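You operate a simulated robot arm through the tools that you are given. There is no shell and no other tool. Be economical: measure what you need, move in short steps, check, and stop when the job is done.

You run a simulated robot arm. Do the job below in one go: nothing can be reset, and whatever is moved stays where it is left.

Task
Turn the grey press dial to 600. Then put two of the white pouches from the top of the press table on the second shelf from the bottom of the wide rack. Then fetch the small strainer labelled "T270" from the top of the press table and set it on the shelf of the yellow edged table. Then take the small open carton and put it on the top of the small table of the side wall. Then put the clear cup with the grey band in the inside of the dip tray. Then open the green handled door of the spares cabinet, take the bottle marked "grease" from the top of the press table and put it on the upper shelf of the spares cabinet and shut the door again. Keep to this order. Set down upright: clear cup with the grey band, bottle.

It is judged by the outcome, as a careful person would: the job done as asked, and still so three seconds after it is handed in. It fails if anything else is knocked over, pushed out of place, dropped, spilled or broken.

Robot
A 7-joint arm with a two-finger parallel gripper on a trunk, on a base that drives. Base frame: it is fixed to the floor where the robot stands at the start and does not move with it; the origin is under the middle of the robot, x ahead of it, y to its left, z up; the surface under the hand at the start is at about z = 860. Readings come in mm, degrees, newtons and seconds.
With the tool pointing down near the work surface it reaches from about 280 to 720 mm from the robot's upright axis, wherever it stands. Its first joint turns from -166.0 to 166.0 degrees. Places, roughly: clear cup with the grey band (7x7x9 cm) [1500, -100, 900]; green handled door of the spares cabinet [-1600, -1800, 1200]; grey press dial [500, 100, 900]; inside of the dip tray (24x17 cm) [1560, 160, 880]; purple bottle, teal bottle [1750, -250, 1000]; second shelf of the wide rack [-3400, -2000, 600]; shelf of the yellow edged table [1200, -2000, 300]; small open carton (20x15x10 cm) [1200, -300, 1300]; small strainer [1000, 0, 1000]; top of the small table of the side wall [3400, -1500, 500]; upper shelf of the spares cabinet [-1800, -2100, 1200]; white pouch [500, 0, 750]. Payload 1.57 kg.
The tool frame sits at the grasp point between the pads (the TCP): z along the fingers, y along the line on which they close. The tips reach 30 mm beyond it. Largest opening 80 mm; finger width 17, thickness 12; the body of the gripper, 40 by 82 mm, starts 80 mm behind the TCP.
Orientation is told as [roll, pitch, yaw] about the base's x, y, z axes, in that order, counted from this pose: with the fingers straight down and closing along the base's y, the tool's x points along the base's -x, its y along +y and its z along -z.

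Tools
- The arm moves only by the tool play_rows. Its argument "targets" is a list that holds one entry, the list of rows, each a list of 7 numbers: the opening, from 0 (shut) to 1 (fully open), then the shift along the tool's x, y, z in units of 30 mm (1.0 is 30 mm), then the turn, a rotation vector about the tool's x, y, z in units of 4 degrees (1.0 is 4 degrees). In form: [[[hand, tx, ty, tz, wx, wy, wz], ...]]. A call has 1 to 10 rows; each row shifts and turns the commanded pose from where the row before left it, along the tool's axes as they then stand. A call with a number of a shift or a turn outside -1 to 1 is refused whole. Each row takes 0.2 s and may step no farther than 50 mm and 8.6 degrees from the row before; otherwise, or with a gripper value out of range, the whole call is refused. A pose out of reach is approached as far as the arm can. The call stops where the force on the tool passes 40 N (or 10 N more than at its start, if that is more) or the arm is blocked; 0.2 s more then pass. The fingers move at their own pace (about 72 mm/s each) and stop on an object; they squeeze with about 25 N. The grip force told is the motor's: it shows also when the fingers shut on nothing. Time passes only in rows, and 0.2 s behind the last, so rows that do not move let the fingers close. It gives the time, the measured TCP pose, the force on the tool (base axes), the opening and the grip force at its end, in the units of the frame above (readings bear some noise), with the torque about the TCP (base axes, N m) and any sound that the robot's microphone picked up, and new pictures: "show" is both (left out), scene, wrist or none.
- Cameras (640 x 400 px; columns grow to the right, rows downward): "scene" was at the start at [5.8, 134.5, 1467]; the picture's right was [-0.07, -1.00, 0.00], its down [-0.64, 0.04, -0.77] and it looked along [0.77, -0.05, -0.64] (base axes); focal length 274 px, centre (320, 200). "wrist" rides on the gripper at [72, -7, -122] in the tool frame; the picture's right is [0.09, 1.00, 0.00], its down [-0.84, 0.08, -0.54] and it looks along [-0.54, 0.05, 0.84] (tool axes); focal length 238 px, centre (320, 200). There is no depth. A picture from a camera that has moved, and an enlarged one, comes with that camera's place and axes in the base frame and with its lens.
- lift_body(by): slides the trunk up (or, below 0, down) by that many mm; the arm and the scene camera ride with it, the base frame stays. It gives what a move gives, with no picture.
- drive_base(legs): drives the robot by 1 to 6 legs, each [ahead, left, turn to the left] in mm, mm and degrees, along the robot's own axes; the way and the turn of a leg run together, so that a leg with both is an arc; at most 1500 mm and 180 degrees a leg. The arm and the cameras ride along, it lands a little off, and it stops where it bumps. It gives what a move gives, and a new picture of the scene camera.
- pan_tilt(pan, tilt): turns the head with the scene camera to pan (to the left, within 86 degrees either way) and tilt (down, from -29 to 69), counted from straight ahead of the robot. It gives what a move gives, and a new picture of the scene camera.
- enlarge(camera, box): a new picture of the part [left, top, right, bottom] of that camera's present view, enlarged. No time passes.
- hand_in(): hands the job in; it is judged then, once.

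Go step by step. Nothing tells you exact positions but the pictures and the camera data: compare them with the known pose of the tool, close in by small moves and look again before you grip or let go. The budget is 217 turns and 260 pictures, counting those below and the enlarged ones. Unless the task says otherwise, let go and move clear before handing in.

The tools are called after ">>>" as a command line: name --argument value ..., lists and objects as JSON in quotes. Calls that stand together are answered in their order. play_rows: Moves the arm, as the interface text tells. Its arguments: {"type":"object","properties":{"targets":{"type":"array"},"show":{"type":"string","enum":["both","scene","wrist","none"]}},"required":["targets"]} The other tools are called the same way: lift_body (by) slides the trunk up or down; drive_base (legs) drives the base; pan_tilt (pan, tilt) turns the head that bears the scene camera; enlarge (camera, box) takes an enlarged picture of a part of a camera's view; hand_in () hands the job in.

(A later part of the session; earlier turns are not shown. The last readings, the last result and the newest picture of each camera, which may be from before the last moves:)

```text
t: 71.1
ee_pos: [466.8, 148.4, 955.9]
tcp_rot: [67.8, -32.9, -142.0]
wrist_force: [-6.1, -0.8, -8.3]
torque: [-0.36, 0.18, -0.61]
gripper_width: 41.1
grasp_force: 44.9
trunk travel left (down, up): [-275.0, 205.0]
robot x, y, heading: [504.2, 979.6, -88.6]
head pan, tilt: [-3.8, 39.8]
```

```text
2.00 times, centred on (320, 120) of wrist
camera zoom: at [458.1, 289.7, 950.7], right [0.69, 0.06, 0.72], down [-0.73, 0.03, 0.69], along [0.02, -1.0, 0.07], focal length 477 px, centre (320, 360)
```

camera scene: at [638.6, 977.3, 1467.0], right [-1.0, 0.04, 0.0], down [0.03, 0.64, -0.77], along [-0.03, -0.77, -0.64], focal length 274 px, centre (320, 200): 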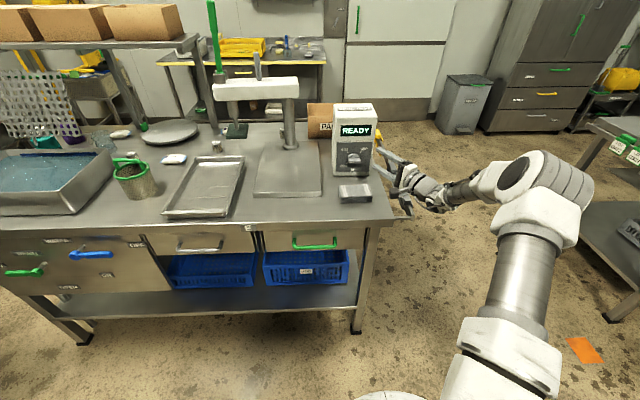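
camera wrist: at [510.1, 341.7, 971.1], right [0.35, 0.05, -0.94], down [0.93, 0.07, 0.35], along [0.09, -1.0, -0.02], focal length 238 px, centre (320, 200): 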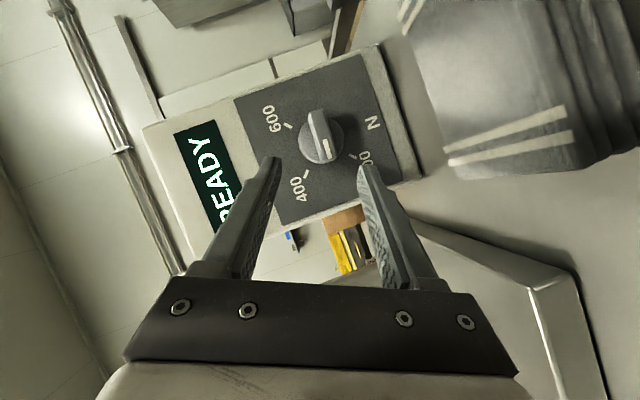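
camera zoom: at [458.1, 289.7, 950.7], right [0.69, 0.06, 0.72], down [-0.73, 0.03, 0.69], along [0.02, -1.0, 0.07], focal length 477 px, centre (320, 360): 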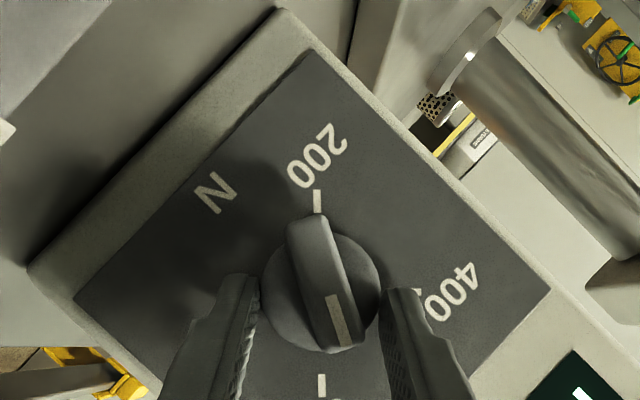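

16° remain; finish the turn.

>>> play_rows --targets '[[[0, 0, -0.035, 0, -0.5, 0, 0.866], [0, 0, -0.035, 0, -0.5, 0, 0.866], [0, 0, -0.035, 0, -0.5, 0, 0.866], [0, 0, -0.035, 0, -0.5, 0, 0.866]]]' --show "none"

>>> enlarge --camera "wrist" --box '[220, 20, 420, 220]'

```text
t: 72.1
ee_pos: [464.5, 149.0, 950.9]
tcp_rot: [77.9, -19.7, -146.4]
wrist_force: [-7.7, 1.7, -11.0]
torque: [-0.12, 0.24, -0.66]
gripper_width: 41.2
grasp_force: 44.9
trunk travel left (down, up): [-275.0, 205.0]
robot x, y, heading: [504.4, 978.5, -88.6]
head pan, tilt: [-3.8, 39.8]
```

```text
2.00 times, centred on (320, 120) of wrist
camera zoom: at [457.4, 289.6, 946.1], right [0.46, 0.06, 0.89], down [-0.89, 0.03, 0.46], along [0.0, -1.0, 0.06], focal length 477 px, centre (320, 360)
```

zoom: 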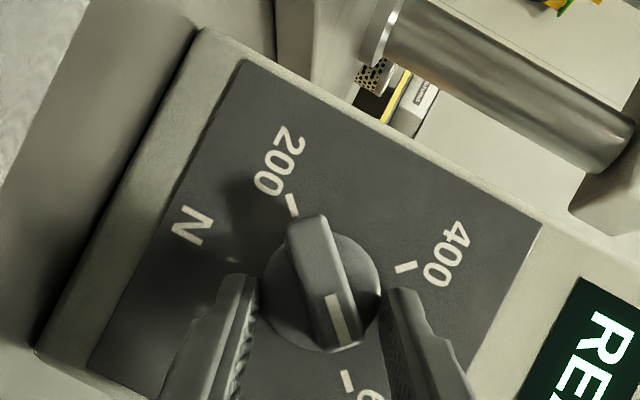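

>>> play_rows --targets '[[[0, 0, -0.02, 0, -0.25, 0, 0.433], [0, 0, 0, 0, 0, 0, 0], [0.65, 0, 0, 0, 0, 0, 0], [0.65, 0, 0, 0, 0, 0, 0], [0.65, 0, 0, -0.9, 0, 0, 0], [0.65, 0, 0, -1, 0, 0, 0]]]' --show "none"

>>> enlarge --camera "wrist" --box '[260, 40, 400, 180]'

>>> enlarge --camera "scene" --box '[310, 90, 400, 200]'

```text
t: 73.5
ee_pos: [436.9, 196.6, 963.0]
tcp_rot: [79.0, -18.1, -146.9]
wrist_force: [0.2, -0.7, 0.0]
torque: [-0.01, -0.01, 0.03]
gripper_width: 51.9
grasp_force: 0.1
trunk travel left (down, up): [-275.0, 205.0]
robot x, y, heading: [505.7, 973.6, -88.7]
head pan, tilt: [-3.8, 39.8]
```

```text
2.86 times, centred on (330, 110) of wrist
camera zoom: at [430.8, 338.4, 957.1], right [0.43, 0.06, 0.9], down [-0.9, 0.03, 0.43], along [0.0, -1.0, 0.06], focal length 681 px, centre (291, 457)
```

zoom: 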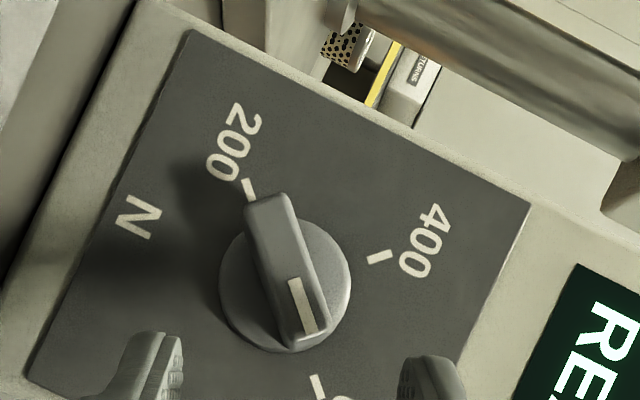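

```text
3.64 times, centred on (355, 145) of scene
camera zoom: at [638.6, 977.3, 1467.0], right [-1.0, 0.04, 0.0], down [0.03, 0.64, -0.77], along [-0.03, -0.77, -0.64], focal length 998 px, centre (193, 400)
```

zoom: 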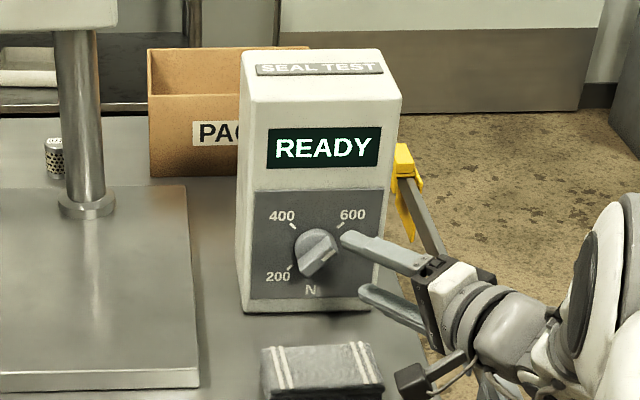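

The dial stands on 600. Now I back off, lift and return the tool to pointing down.

>>> play_rows --targets '[[[0.65, 0.16, 0.78, -0.87, 0, 0, 0], [0.65, 0.16, 0.78, -0.87, 0, 0, 0], [0.65, 0.16, 0.78, -0.87, 0, 0, 0], [0.65, 0.16, 0.78, -0.87, 0, 0, 0], [0.65, 0.16, 0.78, -0.87, 0, 0, 0], [0.65, 0.16, 0.78, -0.87, 0, 0, 0]]]' --show "none"

>>> play_rows --targets '[[[1, 0, 0, 0, 0.973, 0.817, -0.56], [1, 0, 0, 0, 0.973, 0.817, -0.56], [1, 0, 0, 0, 0.973, 0.817, -0.56], [1, 0, 0, 0, 0.973, 0.817, -0.56], [1, 0, 0, 0, 0.973, 0.817, -0.56], [1, 0, 0, 0, 0.973, 0.817, -0.56], [1, 0, 0, 0, 0.973, 0.817, -0.56], [1, 0, 0, 0, 0.973, 0.817, -0.56]]]' --show "none"

>>> play_rows --targets '[[[1, 0, 0, 0, 0.973, 0.817, -0.56], [1, 0, 0, 0, 0.973, 0.817, -0.56], [1, 0, 0, 0, 0.973, 0.817, -0.56], [1, 0, 0, 0, 0.973, 0.817, -0.56], [1, 0, 0, 0, 0.973, 0.817, -0.56], [1, 0, 0, 0, 0.973, 0.817, -0.56], [1, 0, 0, 0, 0.973, 0.817, -0.56], [1, 0, 0, 0, 0.973, 0.817, -0.56]]]'

```text
t: 74.9
ee_pos: [434.6, 349.4, 1113.2]
tcp_rot: [79.1, -18.1, -146.8]
wrist_force: [-0.5, 0.0, 0.4]
torque: [-0.01, 0.02, 0.0]
gripper_width: 52.0
grasp_force: 0.0
trunk travel left (down, up): [-275.0, 205.0]
robot x, y, heading: [503.0, 981.7, -88.6]
head pan, tilt: [-3.8, 39.8]
```

```text
t: 76.7
ee_pos: [434.4, 348.0, 1113.7]
tcp_rot: [36.1, -19.3, -113.6]
wrist_force: [0.0, 0.0, -0.5]
torque: [0.01, 0.01, 0.0]
gripper_width: 80.0
grasp_force: 0.0
trunk travel left (down, up): [-275.0, 205.0]
robot x, y, heading: [501.5, 979.1, -88.4]
head pan, tilt: [-3.8, 39.8]
```

```text
t: 78.5
ee_pos: [433.6, 347.2, 1114.0]
tcp_rot: [-0.1, 0.0, -88.6]
wrist_force: [-0.4, -0.2, 0.4]
torque: [-0.03, -0.04, 0.0]
gripper_width: 79.9
grasp_force: 0.1
trunk travel left (down, up): [-275.0, 205.0]
robot x, y, heading: [505.0, 978.1, -88.6]
head pan, tilt: [-3.8, 39.8]
camera scene: at [638.5, 977.5, 1467.0], right [-1.0, 0.04, 0.0], down [0.03, 0.64, -0.77], along [-0.03, -0.77, -0.64], focal length 274 px, centre (320, 200)
camera wrist: at [424.1, 418.4, 1236.3], right [0.99, 0.12, 0.0], down [0.1, -0.83, 0.54], along [0.06, -0.54, -0.84], focal length 238 px, centre (320, 200)
```

scene: 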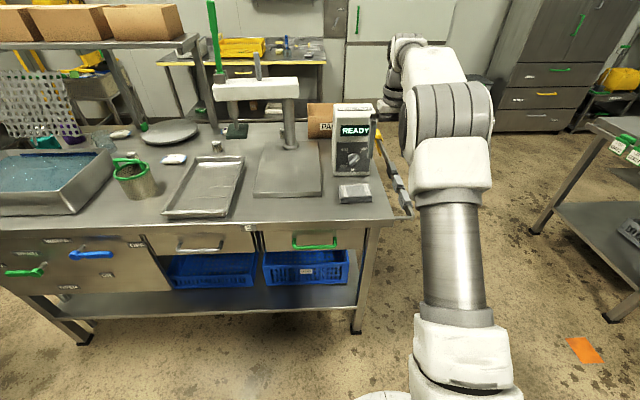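
wrist: 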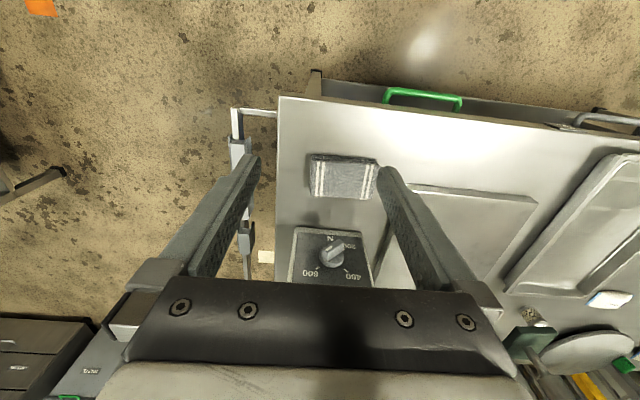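

Dial confirmed at 600. Before taking the pouches I'll look toward the wide rack.

>>> pan_tilt --pan -50 --tilt 12

```text
t: 79.7
ee_pos: [433.1, 347.5, 1113.5]
tcp_rot: [0.1, 0.0, -88.5]
wrist_force: [-0.7, -0.4, 0.2]
torque: [0.02, 0.01, 0.03]
gripper_width: 79.9
grasp_force: 0.0
trunk travel left (down, up): [-275.0, 205.0]
robot x, y, heading: [506.0, 977.9, -88.5]
head pan, tilt: [-50.0, 12.0]
camera scene: at [572.3, 1000.7, 1511.1], right [-0.66, 0.75, 0.0], down [0.16, 0.14, -0.98], along [-0.73, -0.65, -0.21], focal length 274 px, centre (320, 200)
```

scene: 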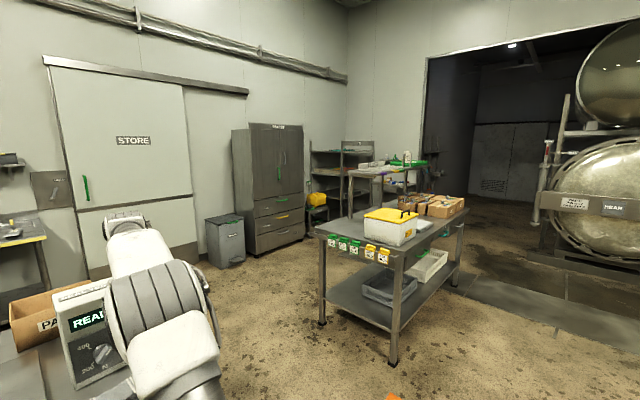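

>>> enlarge --camera "scene" --box '[200, 110, 440, 270]'

```text
2.50 times, centred on (320, 190) of scene
camera zoom: at [572.3, 1000.7, 1511.1], right [-0.66, 0.75, 0.0], down [0.16, 0.14, -0.98], along [-0.73, -0.65, -0.21], focal length 686 px, centre (320, 225)
```

zoom: 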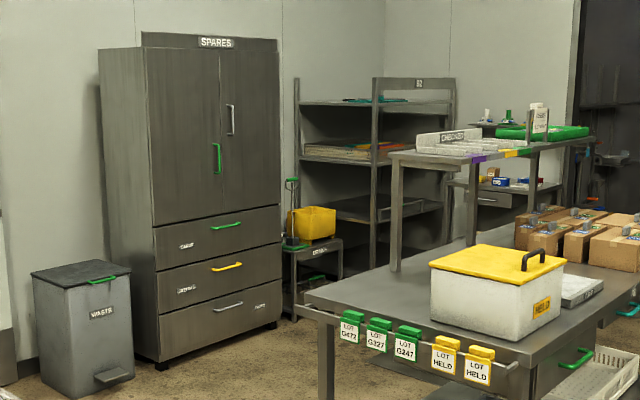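

Now I retract, rotate the wrist 90° (pads closing along the pouch's short side), and drive back to the table's front end for the first pouch.

>>> play_rows --targets '[[[1, 1, 0, -0.7, 0, 0, 0], [1, 1, 0, -0.7, 0, 0, 0], [1, 1, 0, -0.7, 0, 0, 0], [1, 1, 0, -0.7, 0, 0, 0], [1, 1, 0, -0.7, 0, 0, 0], [1, 0, 0, 0, 0, 0, 1], [1, 0, 0, 0, 0, 0, 1], [1, 0, 0, 0, 0, 0, 1], [1, 0, 0, 0, 0, 0, 1], [1, 0, 0, 0, 0, 0, 1]]]' --show "none"

>>> play_rows --targets '[[[1, 0, 0, 0, 0, 0, 1], [1, 0, 0, 0, 0, 0, 1], [1, 0, 0, 0, 0, 0, 1], [1, 0, 0, 0, 0, 0, 1], [1, 0, 0, 0, 0, 0, 1], [1, 0, 0, 0, 0, 0, 1], [1, 0, 0, 0, 0, 0, 1], [1, 0, 0, 0, 0, 0, 1], [1, 0, 0, 0, 0, 0, 1], [1, 0, 0, 0, 0, 0, 1]]]' --show "none"

>>> play_rows --targets '[[[1, 0, 0, 0, 0, 0, 1], [1, 0, 0, 0, 0, 0, 1], [1, 0, 0, 0, 0, 0, 1], [1, 0, 0, 0, 0, 0, 1], [1, 0, 0, 0, 0, 0, 1], [1, 0, 0, 0, 0, 0, 1], [1, 0, 0, 0, 0, 0, 1]]]' --show "none"

>>> drive_base --legs '[[0, -560, 0], [980, 0, 0], [0, 0, 88.6]]'

>>> pan_tilt --pan -10 --tilt 45

```text
t: 81.9
ee_pos: [430.9, 498.4, 1217.2]
tcp_rot: [0.1, 0.1, -108.7]
wrist_force: [0.2, 0.0, -0.5]
torque: [0.0, -0.01, 0.01]
gripper_width: 80.1
grasp_force: 0.1
trunk travel left (down, up): [-275.0, 205.0]
robot x, y, heading: [507.0, 983.0, -88.5]
head pan, tilt: [-50.0, 12.0]
```

```text
t: 84.1
ee_pos: [429.6, 498.0, 1218.0]
tcp_rot: [-0.1, 0.1, -148.7]
wrist_force: [0.3, 0.4, -0.3]
torque: [-0.02, 0.05, -0.03]
gripper_width: 80.1
grasp_force: 0.2
trunk travel left (down, up): [-275.0, 205.0]
robot x, y, heading: [505.0, 975.4, -88.3]
head pan, tilt: [-50.0, 12.0]
```

```text
t: 85.7
ee_pos: [429.6, 497.3, 1218.9]
tcp_rot: [0.1, 0.1, -176.6]
wrist_force: [0.0, -0.1, 0.0]
torque: [0.0, 0.0, 0.02]
gripper_width: 80.1
grasp_force: 0.0
trunk travel left (down, up): [-275.0, 205.0]
robot x, y, heading: [501.4, 976.7, -88.6]
head pan, tilt: [-50.0, 12.0]
```

```text
t: 101.9
ee_pos: [436.8, -93.5, 1218.8]
tcp_rot: [0.0, 0.1, -86.9]
wrist_force: [-0.1, -0.5, 0.8]
torque: [0.01, -0.02, 0.0]
gripper_width: 80.1
grasp_force: 0.1
trunk travel left (down, up): [-275.0, 205.0]
robot x, y, heading: [-45.2, -15.7, 1.2]
head pan, tilt: [-50.0, 12.0]
camera scene: at [-64.5, 50.3, 1511.1], right [-0.75, -0.66, 0.0], down [-0.14, 0.16, -0.98], along [0.64, -0.74, -0.21], focal length 274 px, centre (320, 200)
```

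scene: 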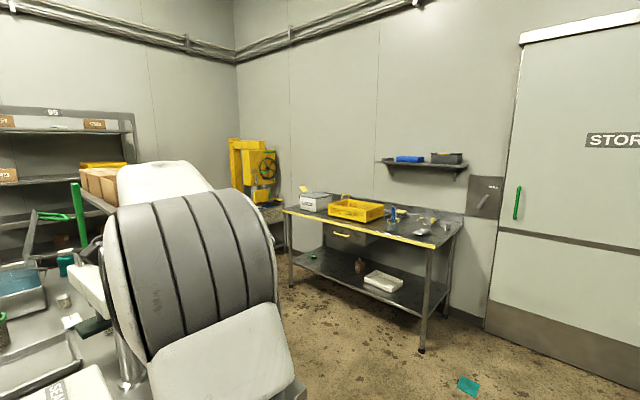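

```text
t: 103.0
ee_pos: [438.2, -94.4, 1218.1]
tcp_rot: [0.1, 0.1, -86.9]
wrist_force: [-0.4, 0.1, -0.3]
torque: [0.0, 0.0, 0.02]
gripper_width: 80.0
grasp_force: 0.0
trunk travel left (down, up): [-275.0, 205.0]
robot x, y, heading: [-45.1, -20.1, 1.2]
head pan, tilt: [-10.0, 45.0]
camera scene: at [-45.5, 108.0, 1459.5], right [-0.15, -0.99, 0.0], down [-0.7, 0.11, -0.71], along [0.7, -0.11, -0.71], focal length 274 px, centre (320, 200)
```

scene: 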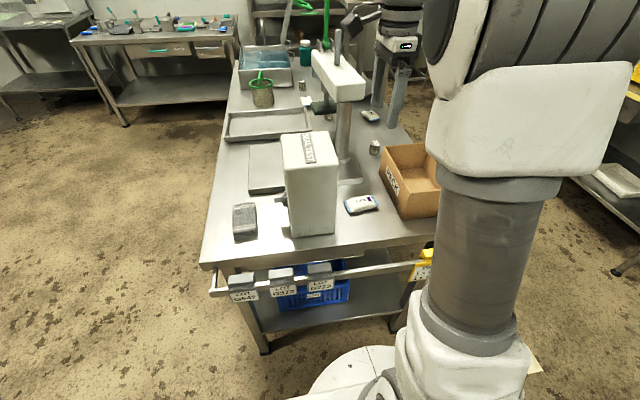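

>>> enlarge --camera "scene" --box '[270, 120, 450, 240]'

>>> play_rows --targets '[[[1, -0.1, 0.5, 0.9, 0, 0, 0], [1, -0.1, 0.5, 0.9, 0, 0, 0]]]' --show "wrist"

```text
3.33 times, centred on (360, 180) of scene
camera zoom: at [-45.5, 108.0, 1459.5], right [-0.15, -0.99, 0.0], down [-0.7, 0.11, -0.71], along [0.7, -0.11, -0.71], focal length 915 px, centre (187, 267)
```

zoom: 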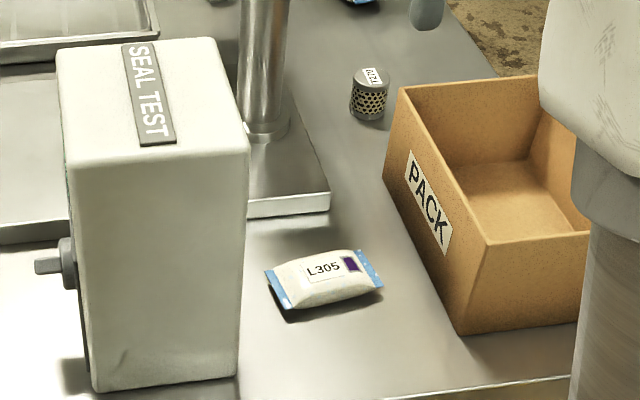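

```text
t: 103.6
ee_pos: [465.7, -97.1, 1164.4]
tcp_rot: [0.0, 0.0, -86.9]
wrist_force: [0.6, -1.6, -0.6]
torque: [0.0, -0.03, -0.03]
gripper_width: 79.9
grasp_force: 0.1
trunk travel left (down, up): [-275.0, 205.0]
robot x, y, heading: [-44.7, -18.9, 1.2]
head pan, tilt: [-10.0, 45.0]
camera wrist: at [454.3, -26.7, 1287.4], right [0.99, 0.15, 0.0], down [0.12, -0.83, 0.54], along [0.08, -0.54, -0.84], focal length 238 px, centre (320, 200)
```

wrist: 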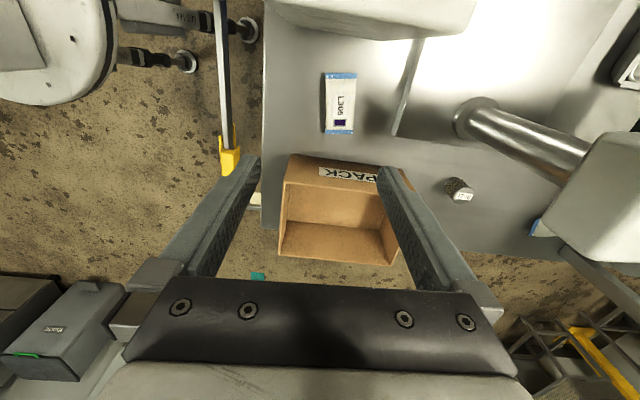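

Pouch A (L305) lies at about [499, −102], 55 mm wide in x. I'll lean the hand 20° away from the box for camera clearance and descend above it.

>>> play_rows --targets '[[[1, 0, 0, 0, 0, 1, 0], [1, 0, 0, 0, 0, 1, 0], [1, 0, 0, 0, 0, 1, 0], [1, 0, 0, 0, 0, 1, 0], [1, 0, 0, 0, 0, 1, 0]]]' --show "none"

>>> play_rows --targets '[[[1, -0.4, 0.158, 0.886, 0, 0, 0], [1, -0.4, 0.158, 0.886, 0, 0, 0], [1, -0.4, 0.158, 0.886, 0, 0, 0], [1, -0.4, 0.158, 0.886, 0, 0, 0], [1, -0.4, 0.158, 0.886, 0, 0, 0], [1, -0.4, 0.158, 0.886, 0, 0, 0], [1, -0.4, 0.158, 0.886, 0, 0, 0]]]'

```text
t: 104.8
ee_pos: [466.9, -98.0, 1163.0]
tcp_rot: [0.0, 20.1, -86.9]
wrist_force: [-0.2, 0.6, 0.4]
torque: [0.0, -0.01, 0.03]
gripper_width: 79.9
grasp_force: 0.0
trunk travel left (down, up): [-275.0, 205.0]
robot x, y, heading: [-42.4, -19.9, 1.2]
head pan, tilt: [-10.0, 45.0]
```

```text
t: 106.4
ee_pos: [500.2, -111.6, 959.0]
tcp_rot: [0.1, 20.2, -86.9]
wrist_force: [0.1, 0.1, -0.5]
torque: [0.0, 0.02, 0.03]
gripper_width: 80.4
grasp_force: 0.0
trunk travel left (down, up): [-275.0, 205.0]
robot x, y, heading: [-43.6, -18.0, 1.1]
head pan, tilt: [-10.0, 45.0]
camera scene: at [-45.5, 108.1, 1459.5], right [-0.15, -0.99, 0.0], down [-0.7, 0.11, -0.71], along [0.7, -0.11, -0.71], focal length 274 px, centre (320, 200)
camera wrist: at [491.8, -88.1, 1098.5], right [0.99, 0.14, 0.03], down [0.13, -0.97, 0.22], along [0.06, -0.22, -0.97], focal length 238 px, centre (320, 200)
```

scene: 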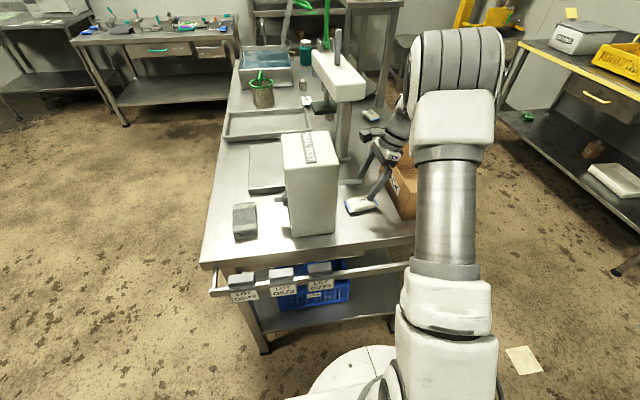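
wrist: 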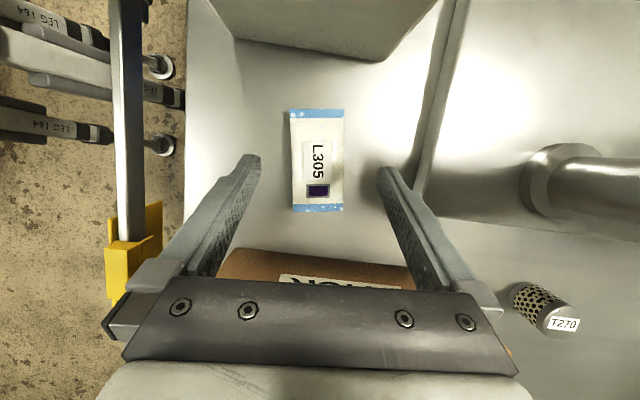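

>>> play_rows --targets '[[[1, -0.243, 0, 0.667, 0, 0, 0], [1, -0.243, 0, 0.667, 0, 0, 0], [1, -0.243, 0, 0.667, 0, 0, 0], [0, 0, 0, 0, 0, 0, 0], [0, 0, 0, 0, 0, 0, 0], [0, 0, 0, 0, 0, 0, 0], [0, 0, 0, 0, 0, 0, 0]]]' --show "wrist"

```text
t: 108.0
ee_pos: [500.5, -112.2, 897.6]
tcp_rot: [0.0, 19.9, -87.0]
wrist_force: [-0.5, -0.1, 0.2]
torque: [0.0, 0.0, -0.01]
gripper_width: 49.1
grasp_force: 25.3
trunk travel left (down, up): [-275.0, 205.0]
robot x, y, heading: [-44.3, -21.3, 1.2]
head pan, tilt: [-10.0, 45.0]
camera wrist: at [491.4, -87.2, 1036.5], right [0.99, 0.14, 0.03], down [0.13, -0.97, 0.22], along [0.06, -0.22, -0.97], focal length 238 px, centre (320, 200)
```

wrist: 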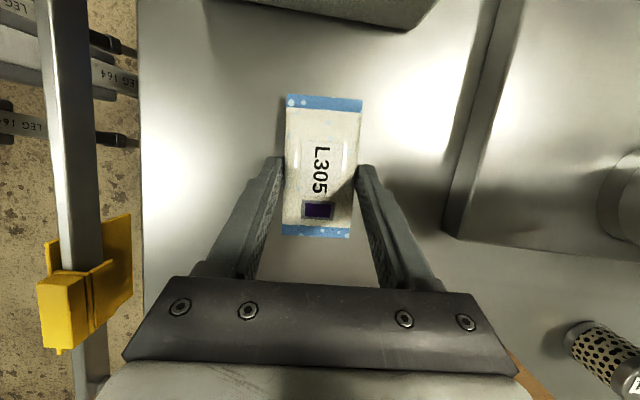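

Gripped (49 mm, 25 N). Lift and check.

>>> play_rows --targets '[[[0, 0.342, 0, -0.94, 0, 0, 0], [0, 0.342, 0, -0.94, 0, 0, 0], [0, 0.342, 0, -0.94, 0, 0, 0], [0, 0.342, 0, -0.94, 0, 0, 0], [0, 0.342, 0, -0.94, 0, 0, 0], [0, 0.342, 0, -0.94, 0, 0, 0], [0, 0.342, 0, -0.94, 0, 0, 0], [0, 0.342, 0, -0.94, 0, 0, 0]]]' --show "wrist"

```text
t: 109.8
ee_pos: [499.8, -115.2, 1136.9]
tcp_rot: [-0.1, 20.0, -86.9]
wrist_force: [0.4, 0.1, -0.4]
torque: [-0.03, 0.01, 0.02]
gripper_width: 49.0
grasp_force: 25.1
trunk travel left (down, up): [-275.0, 205.0]
robot x, y, heading: [-44.8, -19.2, 1.3]
head pan, tilt: [-10.0, 45.0]
camera wrist: at [490.2, -89.7, 1277.7], right [0.99, 0.14, 0.03], down [0.13, -0.97, 0.22], along [0.06, -0.22, -0.97], focal length 238 px, centre (320, 200)
```

wrist: 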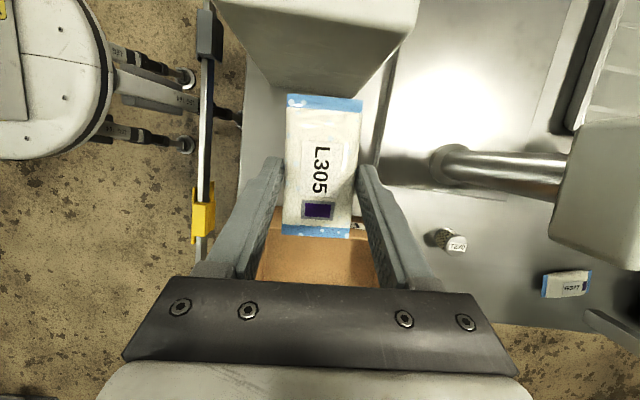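

Pouch secure; another pouch and the T270 strainer are visible. I retract the arm and drive toward the wide rack through the corridor between the tables and the cabinet.

>>> play_rows --targets '[[[0, 0, -1, 0, 0, 0, 0], [0, 0, -1, 0, 0, 0, 0], [0, 0, -1, 0, 0, 0, 0], [0, 0, -1, 0, 0, 0, 0], [0, 0, -1, 0, 0, 0, 0]]]' --show "none"

>>> drive_base --legs '[[-450, 0, 0], [0, -1000, 0], [0, 0, -90], [0, -1500, 0], [0, -500, 0]]'

```text
t: 111.0
ee_pos: [349.3, -118.9, 1136.9]
tcp_rot: [0.1, 20.0, -87.0]
wrist_force: [-0.3, -0.1, 0.2]
torque: [0.03, -0.02, 0.0]
gripper_width: 49.3
grasp_force: 24.7
trunk travel left (down, up): [-275.0, 205.0]
robot x, y, heading: [-44.0, -20.8, 1.5]
head pan, tilt: [-10.0, 45.0]
```

```text
t: 141.7
ee_pos: [-2592.5, -1395.5, 1135.7]
tcp_rot: [0.0, 20.0, -178.2]
wrist_force: [1.1, 0.2, -0.6]
torque: [0.0, -0.01, -0.02]
gripper_width: 48.9
grasp_force: 25.3
trunk travel left (down, up): [-275.0, 205.0]
robot x, y, heading: [-2481.5, -1006.1, -90.1]
head pan, tilt: [-10.0, 45.0]
camera scene: at [-2355.1, -1004.8, 1459.4], right [-0.98, 0.17, 0.0], down [0.12, 0.7, -0.71], along [-0.12, -0.7, -0.71], focal length 274 px, centre (320, 200)
```

scene: 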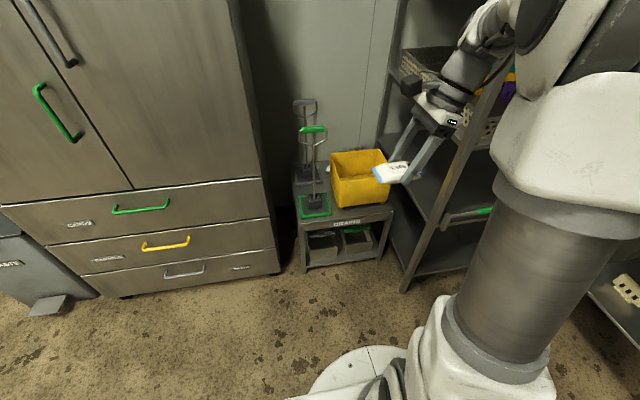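

Rack begins at about x = −2950. I'll move in front of it and look level.

>>> drive_base --legs '[[-150, -900, 0]]'

>>> pan_tilt --pan 8 --tilt 40

```text
t: 146.9
ee_pos: [-3292.1, -1278.9, 1136.6]
tcp_rot: [-0.1, 20.0, -178.0]
wrist_force: [-0.2, 0.3, 0.0]
torque: [-0.01, -0.01, -0.01]
gripper_width: 48.9
grasp_force: 24.7
trunk travel left (down, up): [-275.0, 205.0]
robot x, y, heading: [-3183.0, -886.6, -89.7]
head pan, tilt: [-10.0, 45.0]
stopped in leg 1: the robot was blocked; the commanded pose is now the measured one
camera scene: at [-3057.0, -886.9, 1459.4], right [-0.99, 0.17, 0.0], down [0.12, 0.7, -0.71], along [-0.12, -0.7, -0.71], focal length 274 px, centre (320, 200)
```

scene: 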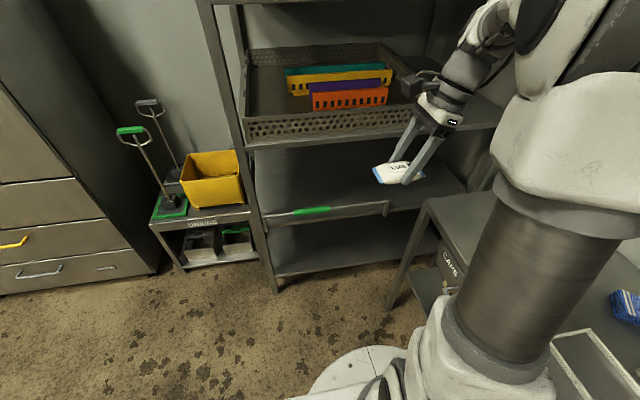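

```text
t: 147.7
ee_pos: [-3293.6, -1279.5, 1136.6]
tcp_rot: [0.1, 20.0, -178.0]
wrist_force: [0.8, -0.5, -1.1]
torque: [0.02, 0.02, -0.02]
gripper_width: 49.0
grasp_force: 25.0
trunk travel left (down, up): [-275.0, 205.0]
robot x, y, heading: [-3185.2, -887.7, -90.0]
head pan, tilt: [8.0, 40.0]
camera scene: at [-3031.1, -891.0, 1466.7], right [-0.99, -0.14, 0.0], down [-0.09, 0.64, -0.77], along [0.11, -0.76, -0.64], focal length 274 px, centre (320, 200)
```

scene: 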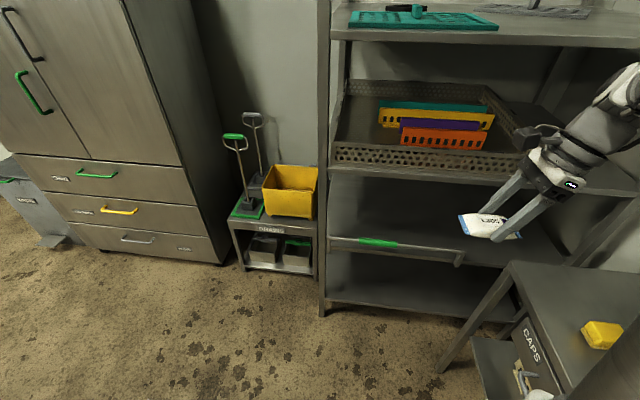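

>>> enlarge --camera "scene" --box '[310, 120, 550, 320]'

```text
2.00 times, centred on (430, 220) of scene
camera zoom: at [-3031.1, -891.0, 1466.7], right [-0.99, -0.14, 0.0], down [-0.09, 0.64, -0.77], along [0.11, -0.76, -0.64], focal length 549 px, centre (100, 160)
```

zoom: 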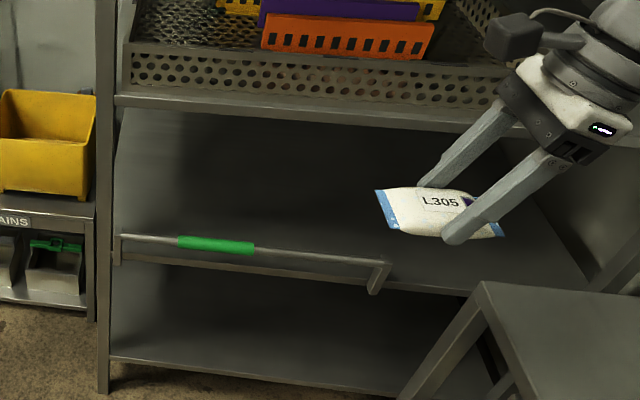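

Second shelf (z≈590) has a retaining bar in front; I'll reach in over it with the hand tilted. The base touched a table on the right, so I shift left slightly and rotate the wrist about the vertical so the lean faces the robot.

>>> drive_base --legs '[[0, 60, 0]]'

>>> play_rows --targets '[[[0, 0, 0, 0, -0.342, 0, 0.94], [0, 0, 0, 0, -0.342, 0, 0.94], [0, 0, 0, 0, -0.342, 0, 0.94], [0, 0, 0, 0, -0.342, 0, 0.94], [0, 0, 0, 0, -0.342, 0, 0.94], [0, 0, 0, 0, -0.342, 0, 0.94], [0, 0, 0, 0, -0.342, 0, 0.94], [0, 0, 0, 0, -0.342, 0, 0.94], [0, 0, 0, 0, -0.342, 0, 0.94], [0, 0, 0, 0, -0.342, 0, 0.94]]]' --show "none"

>>> play_rows --targets '[[[0, 0, 0, 0, -0.342, 0, 0.94], [0, 0, 0, 0, -0.342, 0, 0.94], [0, 0, 0, 0, -0.342, 0, 0.94], [0, 0, 0, 0, -0.342, 0, 0.94], [0, 0, 0, 0, -0.342, 0, 0.94], [0, 0, 0, 0, -0.342, 0, 0.94], [0, 0, 0, 0, -0.342, 0, 0.94], [0, 0, 0, 0, -0.342, 0, 0.94], [0, 0, 0, 0, -0.342, 0, 0.94], [0, 0, 0, 0, -0.342, 0, 0.94]]]' --show "wrist"

```text
t: 148.9
ee_pos: [-3233.1, -1279.0, 1135.7]
tcp_rot: [0.0, 20.1, -178.0]
wrist_force: [0.5, -0.1, 1.3]
torque: [-0.01, 0.0, -0.02]
gripper_width: 49.3
grasp_force: 24.7
trunk travel left (down, up): [-275.0, 205.0]
robot x, y, heading: [-3125.5, -888.7, -90.0]
head pan, tilt: [8.0, 40.0]
camera scene: at [-2971.9, -890.8, 1466.7], right [-0.99, -0.14, 0.0], down [-0.09, 0.64, -0.77], along [0.11, -0.76, -0.64], focal length 274 px, centre (320, 200)
```

scene: 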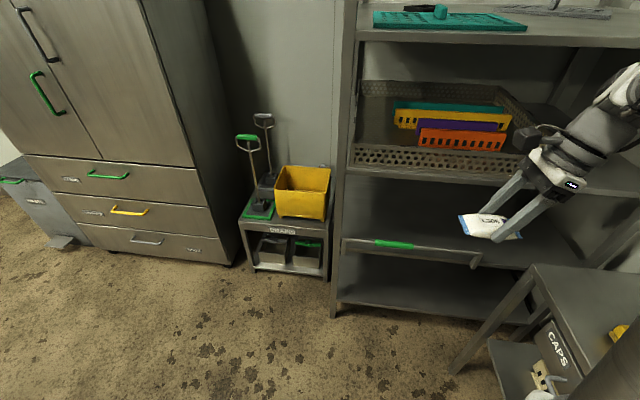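

```text
t: 151.1
ee_pos: [-3232.8, -1278.5, 1137.1]
tcp_rot: [-0.1, 20.0, 141.9]
wrist_force: [-0.3, -0.4, -0.1]
torque: [0.02, -0.03, -0.02]
gripper_width: 49.0
grasp_force: 24.8
trunk travel left (down, up): [-275.0, 205.0]
robot x, y, heading: [-3123.0, -884.7, -90.1]
head pan, tilt: [8.0, 40.0]
```

```text
t: 153.3
ee_pos: [-3234.3, -1279.8, 1136.9]
tcp_rot: [0.1, 20.1, 101.9]
wrist_force: [-0.8, -0.8, -0.1]
torque: [0.02, 0.01, -0.03]
gripper_width: 49.2
grasp_force: 25.1
trunk travel left (down, up): [-275.0, 205.0]
robot x, y, heading: [-3125.7, -886.6, -89.8]
head pan, tilt: [8.0, 40.0]
camera wrist: at [-3223.5, -1304.0, 1276.4], right [-0.96, -0.29, 0.03], down [-0.28, 0.93, 0.22], along [-0.09, 0.2, -0.97], focal length 238 px, centre (320, 200)
```

wrist: 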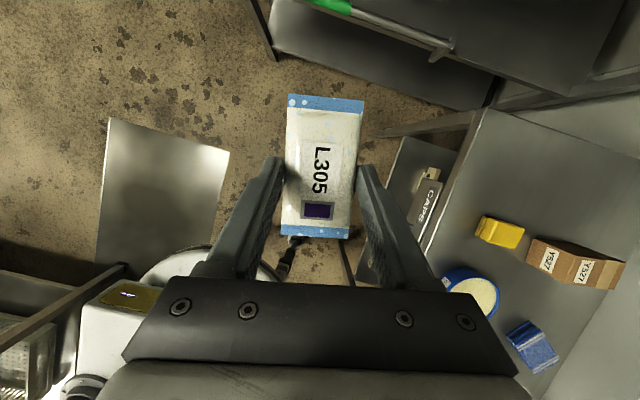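

>>> play_rows --targets '[[[0, 0, 0, 0, -0.342, 0, 0.94], [0, 0, 0, 0, -0.342, 0, 0.94], [0, 0, 0, 0, -0.342, 0, 0.94], [0, 0, 0, 0, 0, 1, 0], [0, 0, 0, 0, 0, 1, 0], [0, 0, 0, 0, 0, 1, 0], [0, 0, 0, 0, 0, 1, 0], [0, 0, 0, 0, 0, 0.5, 0]]]' --show "none"

>>> lift_body --by -230

>>> drive_base --legs '[[130, 0, 0]]'

```text
t: 155.1
ee_pos: [-3233.2, -1278.7, 1136.3]
tcp_rot: [0.1, 37.9, 90.0]
wrist_force: [-0.5, -0.2, -0.3]
torque: [0.04, -0.02, 0.02]
gripper_width: 49.1
grasp_force: 24.9
trunk travel left (down, up): [-275.0, 205.0]
robot x, y, heading: [-3124.8, -889.5, -89.7]
head pan, tilt: [8.0, 40.0]
```

```text
t: 157.5
ee_pos: [-3234.0, -1279.6, 906.9]
tcp_rot: [0.0, 38.1, 90.0]
wrist_force: [-0.1, 0.4, -0.1]
torque: [0.0, 0.02, 0.01]
gripper_width: 49.1
grasp_force: 24.4
trunk travel left (down, up): [-45.0, 435.0]
robot x, y, heading: [-3123.4, -889.7, -89.6]
head pan, tilt: [8.0, 40.0]
```

```text
t: 159.0
ee_pos: [-3233.7, -1406.7, 907.1]
tcp_rot: [0.0, 38.0, 90.0]
wrist_force: [-0.3, -1.1, -1.3]
torque: [0.02, -0.02, -0.04]
gripper_width: 49.1
grasp_force: 25.2
trunk travel left (down, up): [-45.0, 435.0]
robot x, y, heading: [-3127.1, -1013.5, -89.7]
head pan, tilt: [8.0, 40.0]
camera scene: at [-2971.6, -1017.8, 1236.7], right [-0.99, -0.14, 0.0], down [-0.09, 0.64, -0.77], along [0.11, -0.76, -0.64], focal length 274 px, centre (320, 200)
```

scene: 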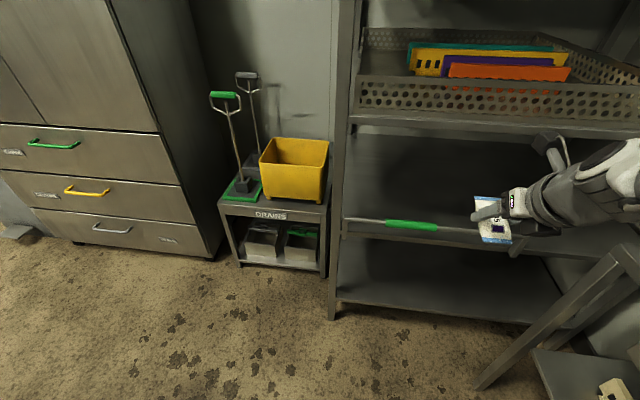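

>>> play_rows --targets '[[[0, -0.144, 0, 0.957, 0, 0, 0], [0, -0.144, 0, 0.957, 0, 0, 0], [0, -0.144, 0, 0.957, 0, 0, 0], [0, -0.144, 0, 0.957, 0, 0, 0], [0, -0.144, 0, 0.957, 0, 0, 0], [0, -0.144, 0, 0.957, 0, 0, 0], [0, -0.144, 0, 0.957, 0, 0, 0]]]' --show "none"

>>> play_rows --targets '[[[0, 0.78, 0, 0.61, 0, 0, 0], [0, 0.78, 0, 0.61, 0, 0, 0], [0, 0.78, 0, 0.61, 0, 0, 0], [0, 0.78, 0, 0.61, 0, 0, 0]]]'

```text
t: 160.6
ee_pos: [-3234.4, -1505.8, 730.5]
tcp_rot: [0.1, 38.0, 89.9]
wrist_force: [-0.4, 0.2, -0.8]
torque: [0.01, 0.03, 0.01]
gripper_width: 49.0
grasp_force: 25.1
trunk travel left (down, up): [-45.0, 435.0]
robot x, y, heading: [-3121.7, -1016.6, -89.9]
head pan, tilt: [8.0, 40.0]
```

```text
t: 161.6
ee_pos: [-3233.9, -1624.8, 728.0]
tcp_rot: [0.2, 37.9, 90.0]
wrist_force: [-0.4, 0.1, 0.1]
torque: [0.02, -0.03, 0.03]
gripper_width: 49.1
grasp_force: 25.1
trunk travel left (down, up): [-45.0, 435.0]
robot x, y, heading: [-3122.5, -1013.5, -89.9]
head pan, tilt: [8.0, 40.0]
camera scene: at [-2971.6, -1017.7, 1236.7], right [-0.99, -0.14, 0.0], down [-0.09, 0.64, -0.77], along [0.11, -0.76, -0.64], focal length 274 px, centre (320, 200)
camera wrist: at [-3228.4, -1606.7, 870.1], right [-1.0, -0.07, 0.06], down [-0.08, 0.99, -0.09], along [-0.05, -0.09, -0.99], focal length 238 px, centre (320, 200)
```

scene: 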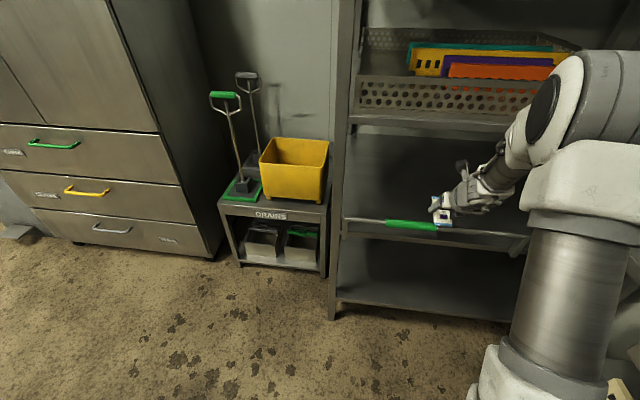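
wrist: 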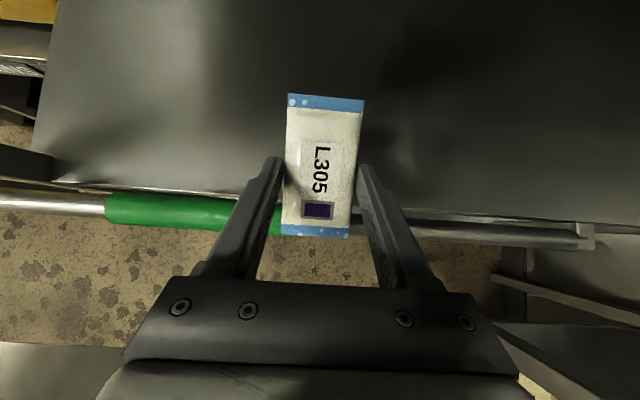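

>>> play_rows --targets '[[[0, 0.656, 0, 0.513, 0, 0, 0], [0, 0.656, 0, 0.513, 0, 0, 0], [0, 0.656, 0, 0.513, 0, 0, 0], [0, -0.616, 0, 0.788, 0, 0, 0], [0, -0.616, 0, 0.788, 0, 0, 0], [0, -0.1, 0, 0.13, 0, 0, 0], [0, -0.1, 0, 0.13, 0, 0, 0]]]'

```text
t: 163.2
ee_pos: [-3235.3, -1701.1, 659.3]
tcp_rot: [0.1, 38.0, 90.0]
wrist_force: [-0.5, 0.2, -0.9]
torque: [0.04, 0.0, 0.01]
gripper_width: 49.1
grasp_force: 25.2
trunk travel left (down, up): [-45.0, 435.0]
robot x, y, heading: [-3126.3, -1011.7, -89.9]
head pan, tilt: [8.0, 40.0]
camera scene: at [-2971.6, -1017.8, 1236.7], right [-0.99, -0.14, 0.0], down [-0.09, 0.64, -0.77], along [0.11, -0.76, -0.64], focal length 274 px, centre (320, 200)
camera wrist: at [-3228.9, -1682.5, 800.4], right [-1.0, -0.07, 0.06], down [-0.08, 0.99, -0.09], along [-0.05, -0.09, -0.99], focal length 238 px, centre (320, 200)
```

scene: 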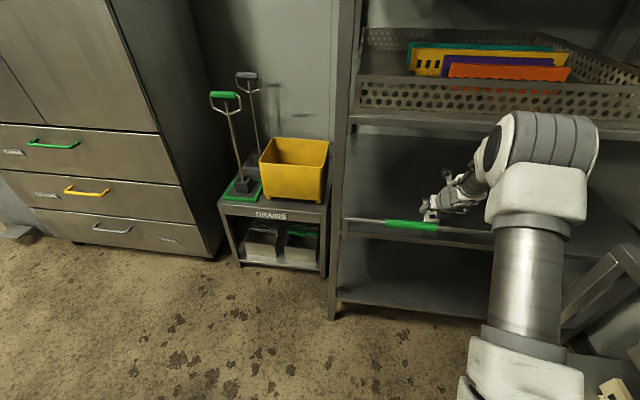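
wrist: 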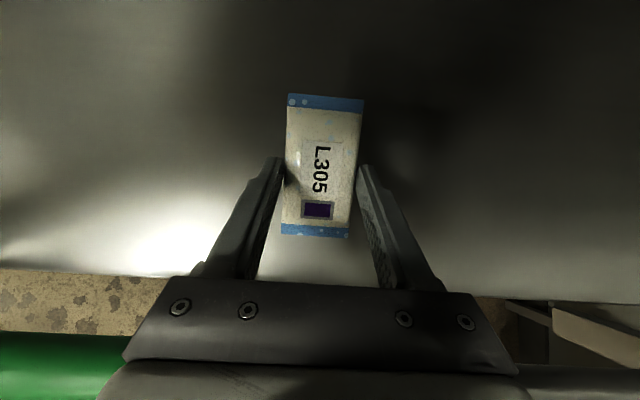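

>>> play_rows --targets '[[[0, -0.062, 0, 0.079, 0, 0, 0], [0, -0.062, 0, 0.079, 0, 0, 0], [0, -0.062, 0, 0.079, 0, 0, 0], [0, -0.062, 0, 0.079, 0, 0, 0]]]' --show "none"

>>> play_rows --targets '[[[0, -0.062, 0, 0.079, 0, 0, 0], [0, -0.062, 0, 0.079, 0, 0, 0]]]' --show "none"

>>> play_rows --targets '[[[0, -0.062, 0, 0.079, 0, 0, 0], [0, -0.062, 0, 0.079, 0, 0, 0]]]' --show "wrist"

```text
t: 164.2
ee_pos: [-3233.8, -1700.6, 647.9]
tcp_rot: [-0.1, 38.0, 90.1]
wrist_force: [0.2, -0.1, 0.2]
torque: [0.0, -0.01, 0.0]
gripper_width: 49.2
grasp_force: 25.0
trunk travel left (down, up): [-45.0, 435.0]
robot x, y, heading: [-3120.6, -1013.2, -89.7]
head pan, tilt: [8.0, 40.0]
```

```text
t: 164.8
ee_pos: [-3234.6, -1699.8, 641.6]
tcp_rot: [0.0, 38.2, 90.0]
wrist_force: [1.0, -1.5, 3.8]
torque: [0.43, -0.03, -0.03]
gripper_width: 49.0
grasp_force: 25.2
trunk travel left (down, up): [-45.0, 435.0]
robot x, y, heading: [-3120.6, -1010.5, -89.8]
head pan, tilt: [8.0, 40.0]
```

```text
t: 165.4
ee_pos: [-3235.5, -1700.8, 638.5]
tcp_rot: [0.0, 38.5, 90.0]
wrist_force: [0.6, -6.5, 20.0]
torque: [1.56, -0.2, -0.06]
gripper_width: 49.1
grasp_force: 25.0
trunk travel left (down, up): [-45.0, 435.0]
robot x, y, heading: [-3125.6, -1011.3, -89.8]
head pan, tilt: [8.0, 40.0]
camera wrist: at [-3228.6, -1682.3, 779.5], right [-1.0, -0.07, 0.06], down [-0.08, 0.99, -0.09], along [-0.05, -0.1, -0.99], focal length 238 px, centre (320, 200)
```

wrist: 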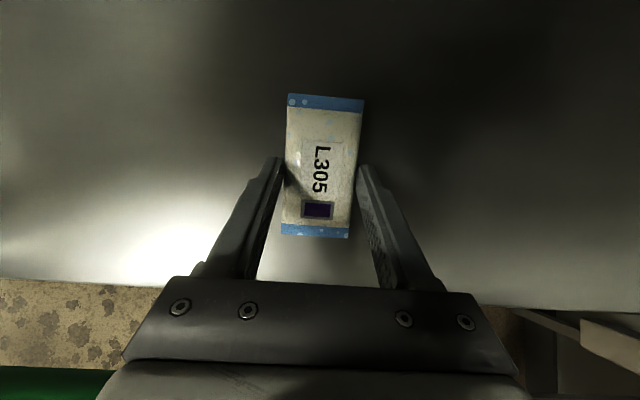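

Contact at z≈642. I'll tip the far end down by 10° about the near edge and release.

>>> play_rows --targets '[[[0, 0.06, 0, -0.08, 0, 0, 0], [0, 0, 0, 0.14, 0, -1, 0], [0, 0, 0, 0.14, 0, -1, 0], [0, 0, 0, 0.07, 0, -0.5, 0], [0, 0, 0, 0, 0, 0, 0]]]' --show "none"

>>> play_rows --targets '[[[0.2, 0, 0, 0, 0, 0, 0], [0.8, 0, 0, 0, 0, 0, 0], [1, 0, 0, 0, 0, 0, 0], [1, 0, 0, 0, 0, 0, 0]]]' --show "wrist"

```text
t: 166.2
ee_pos: [-3235.3, -1703.3, 630.3]
tcp_rot: [-0.7, 34.0, 89.9]
wrist_force: [1.5, -0.1, 12.1]
torque: [-0.15, 0.28, 0.03]
gripper_width: 49.3
grasp_force: 24.8
out of reach, approached as far as the arm can: row 2
trunk travel left (down, up): [-45.0, 435.0]
robot x, y, heading: [-3125.7, -1011.3, -89.9]
head pan, tilt: [8.0, 40.0]
stopped in row 4: the force on the tool passed its limit at 43 N (the readings are from after the stop); the commanded pose is now the measured one
```

```text
t: 167.2
ee_pos: [-3230.0, -1702.7, 629.7]
tcp_rot: [-0.6, 34.0, 90.0]
wrist_force: [21.4, -2.2, 26.0]
torque: [-0.35, 0.22, 0.29]
gripper_width: 61.5
grasp_force: 0.0
trunk travel left (down, up): [-45.0, 435.0]
robot x, y, heading: [-3124.8, -1012.0, -89.7]
head pan, tilt: [8.0, 40.0]
camera wrist: at [-3228.0, -1694.9, 771.9], right [-1.0, -0.08, 0.04], down [-0.08, 1.0, -0.02], along [-0.04, -0.02, -1.0], focal length 238 px, centre (320, 200)
```

wrist: 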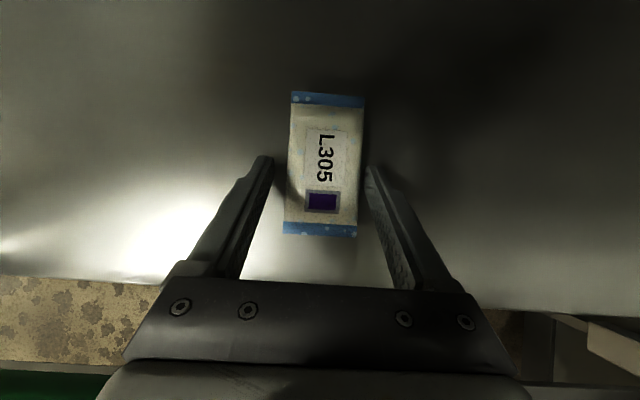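

Pouch lies on the shelf. Withdraw along the tool axis.

>>> play_rows --targets '[[[0.8, 0, 0, -0.3, 0, 0, 0], [0.8, 0, 0, -0.6, 0, 0, 0], [0.8, 0, 0, -1, 0, 0, 0], [0.8, 0, 0, -1, 0, 0, 0], [0.8, 0, 0, -1, 0, 0, 0], [0.8, 0, 0, -1, 0, 0, 0]]]'

```text
t: 168.6
ee_pos: [-3237.0, -1619.9, 749.8]
tcp_rot: [-0.5, 33.7, 89.9]
wrist_force: [-0.1, 0.1, 0.5]
torque: [-0.02, -0.02, 0.02]
gripper_width: 64.2
grasp_force: 0.1
trunk travel left (down, up): [-45.0, 435.0]
robot x, y, heading: [-3127.7, -1011.4, -89.9]
head pan, tilt: [8.0, 40.0]
camera scene: at [-2971.5, -1017.7, 1236.7], right [-0.99, -0.14, 0.0], down [-0.09, 0.64, -0.77], along [0.11, -0.76, -0.64], focal length 274 px, centre (320, 200)
camera wrist: at [-3233.0, -1612.5, 890.7], right [-1.0, -0.08, 0.04], down [-0.08, 1.0, -0.01], along [-0.04, -0.02, -1.0], focal length 238 px, centre (320, 200)
```

scene: 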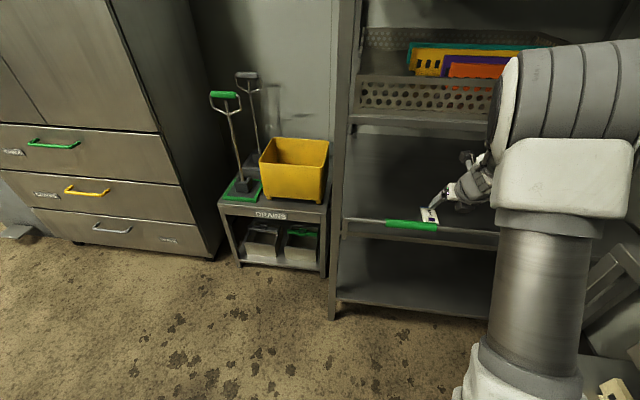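
wrist: 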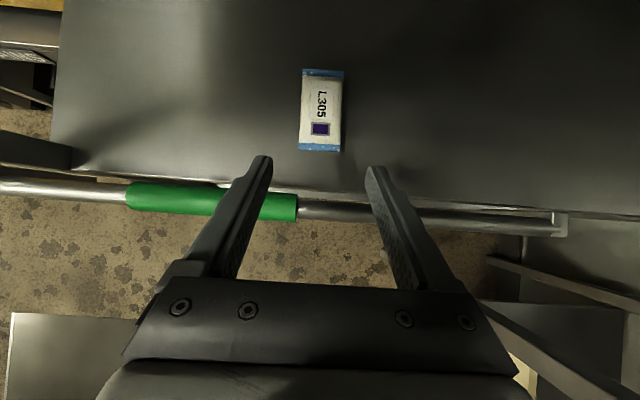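

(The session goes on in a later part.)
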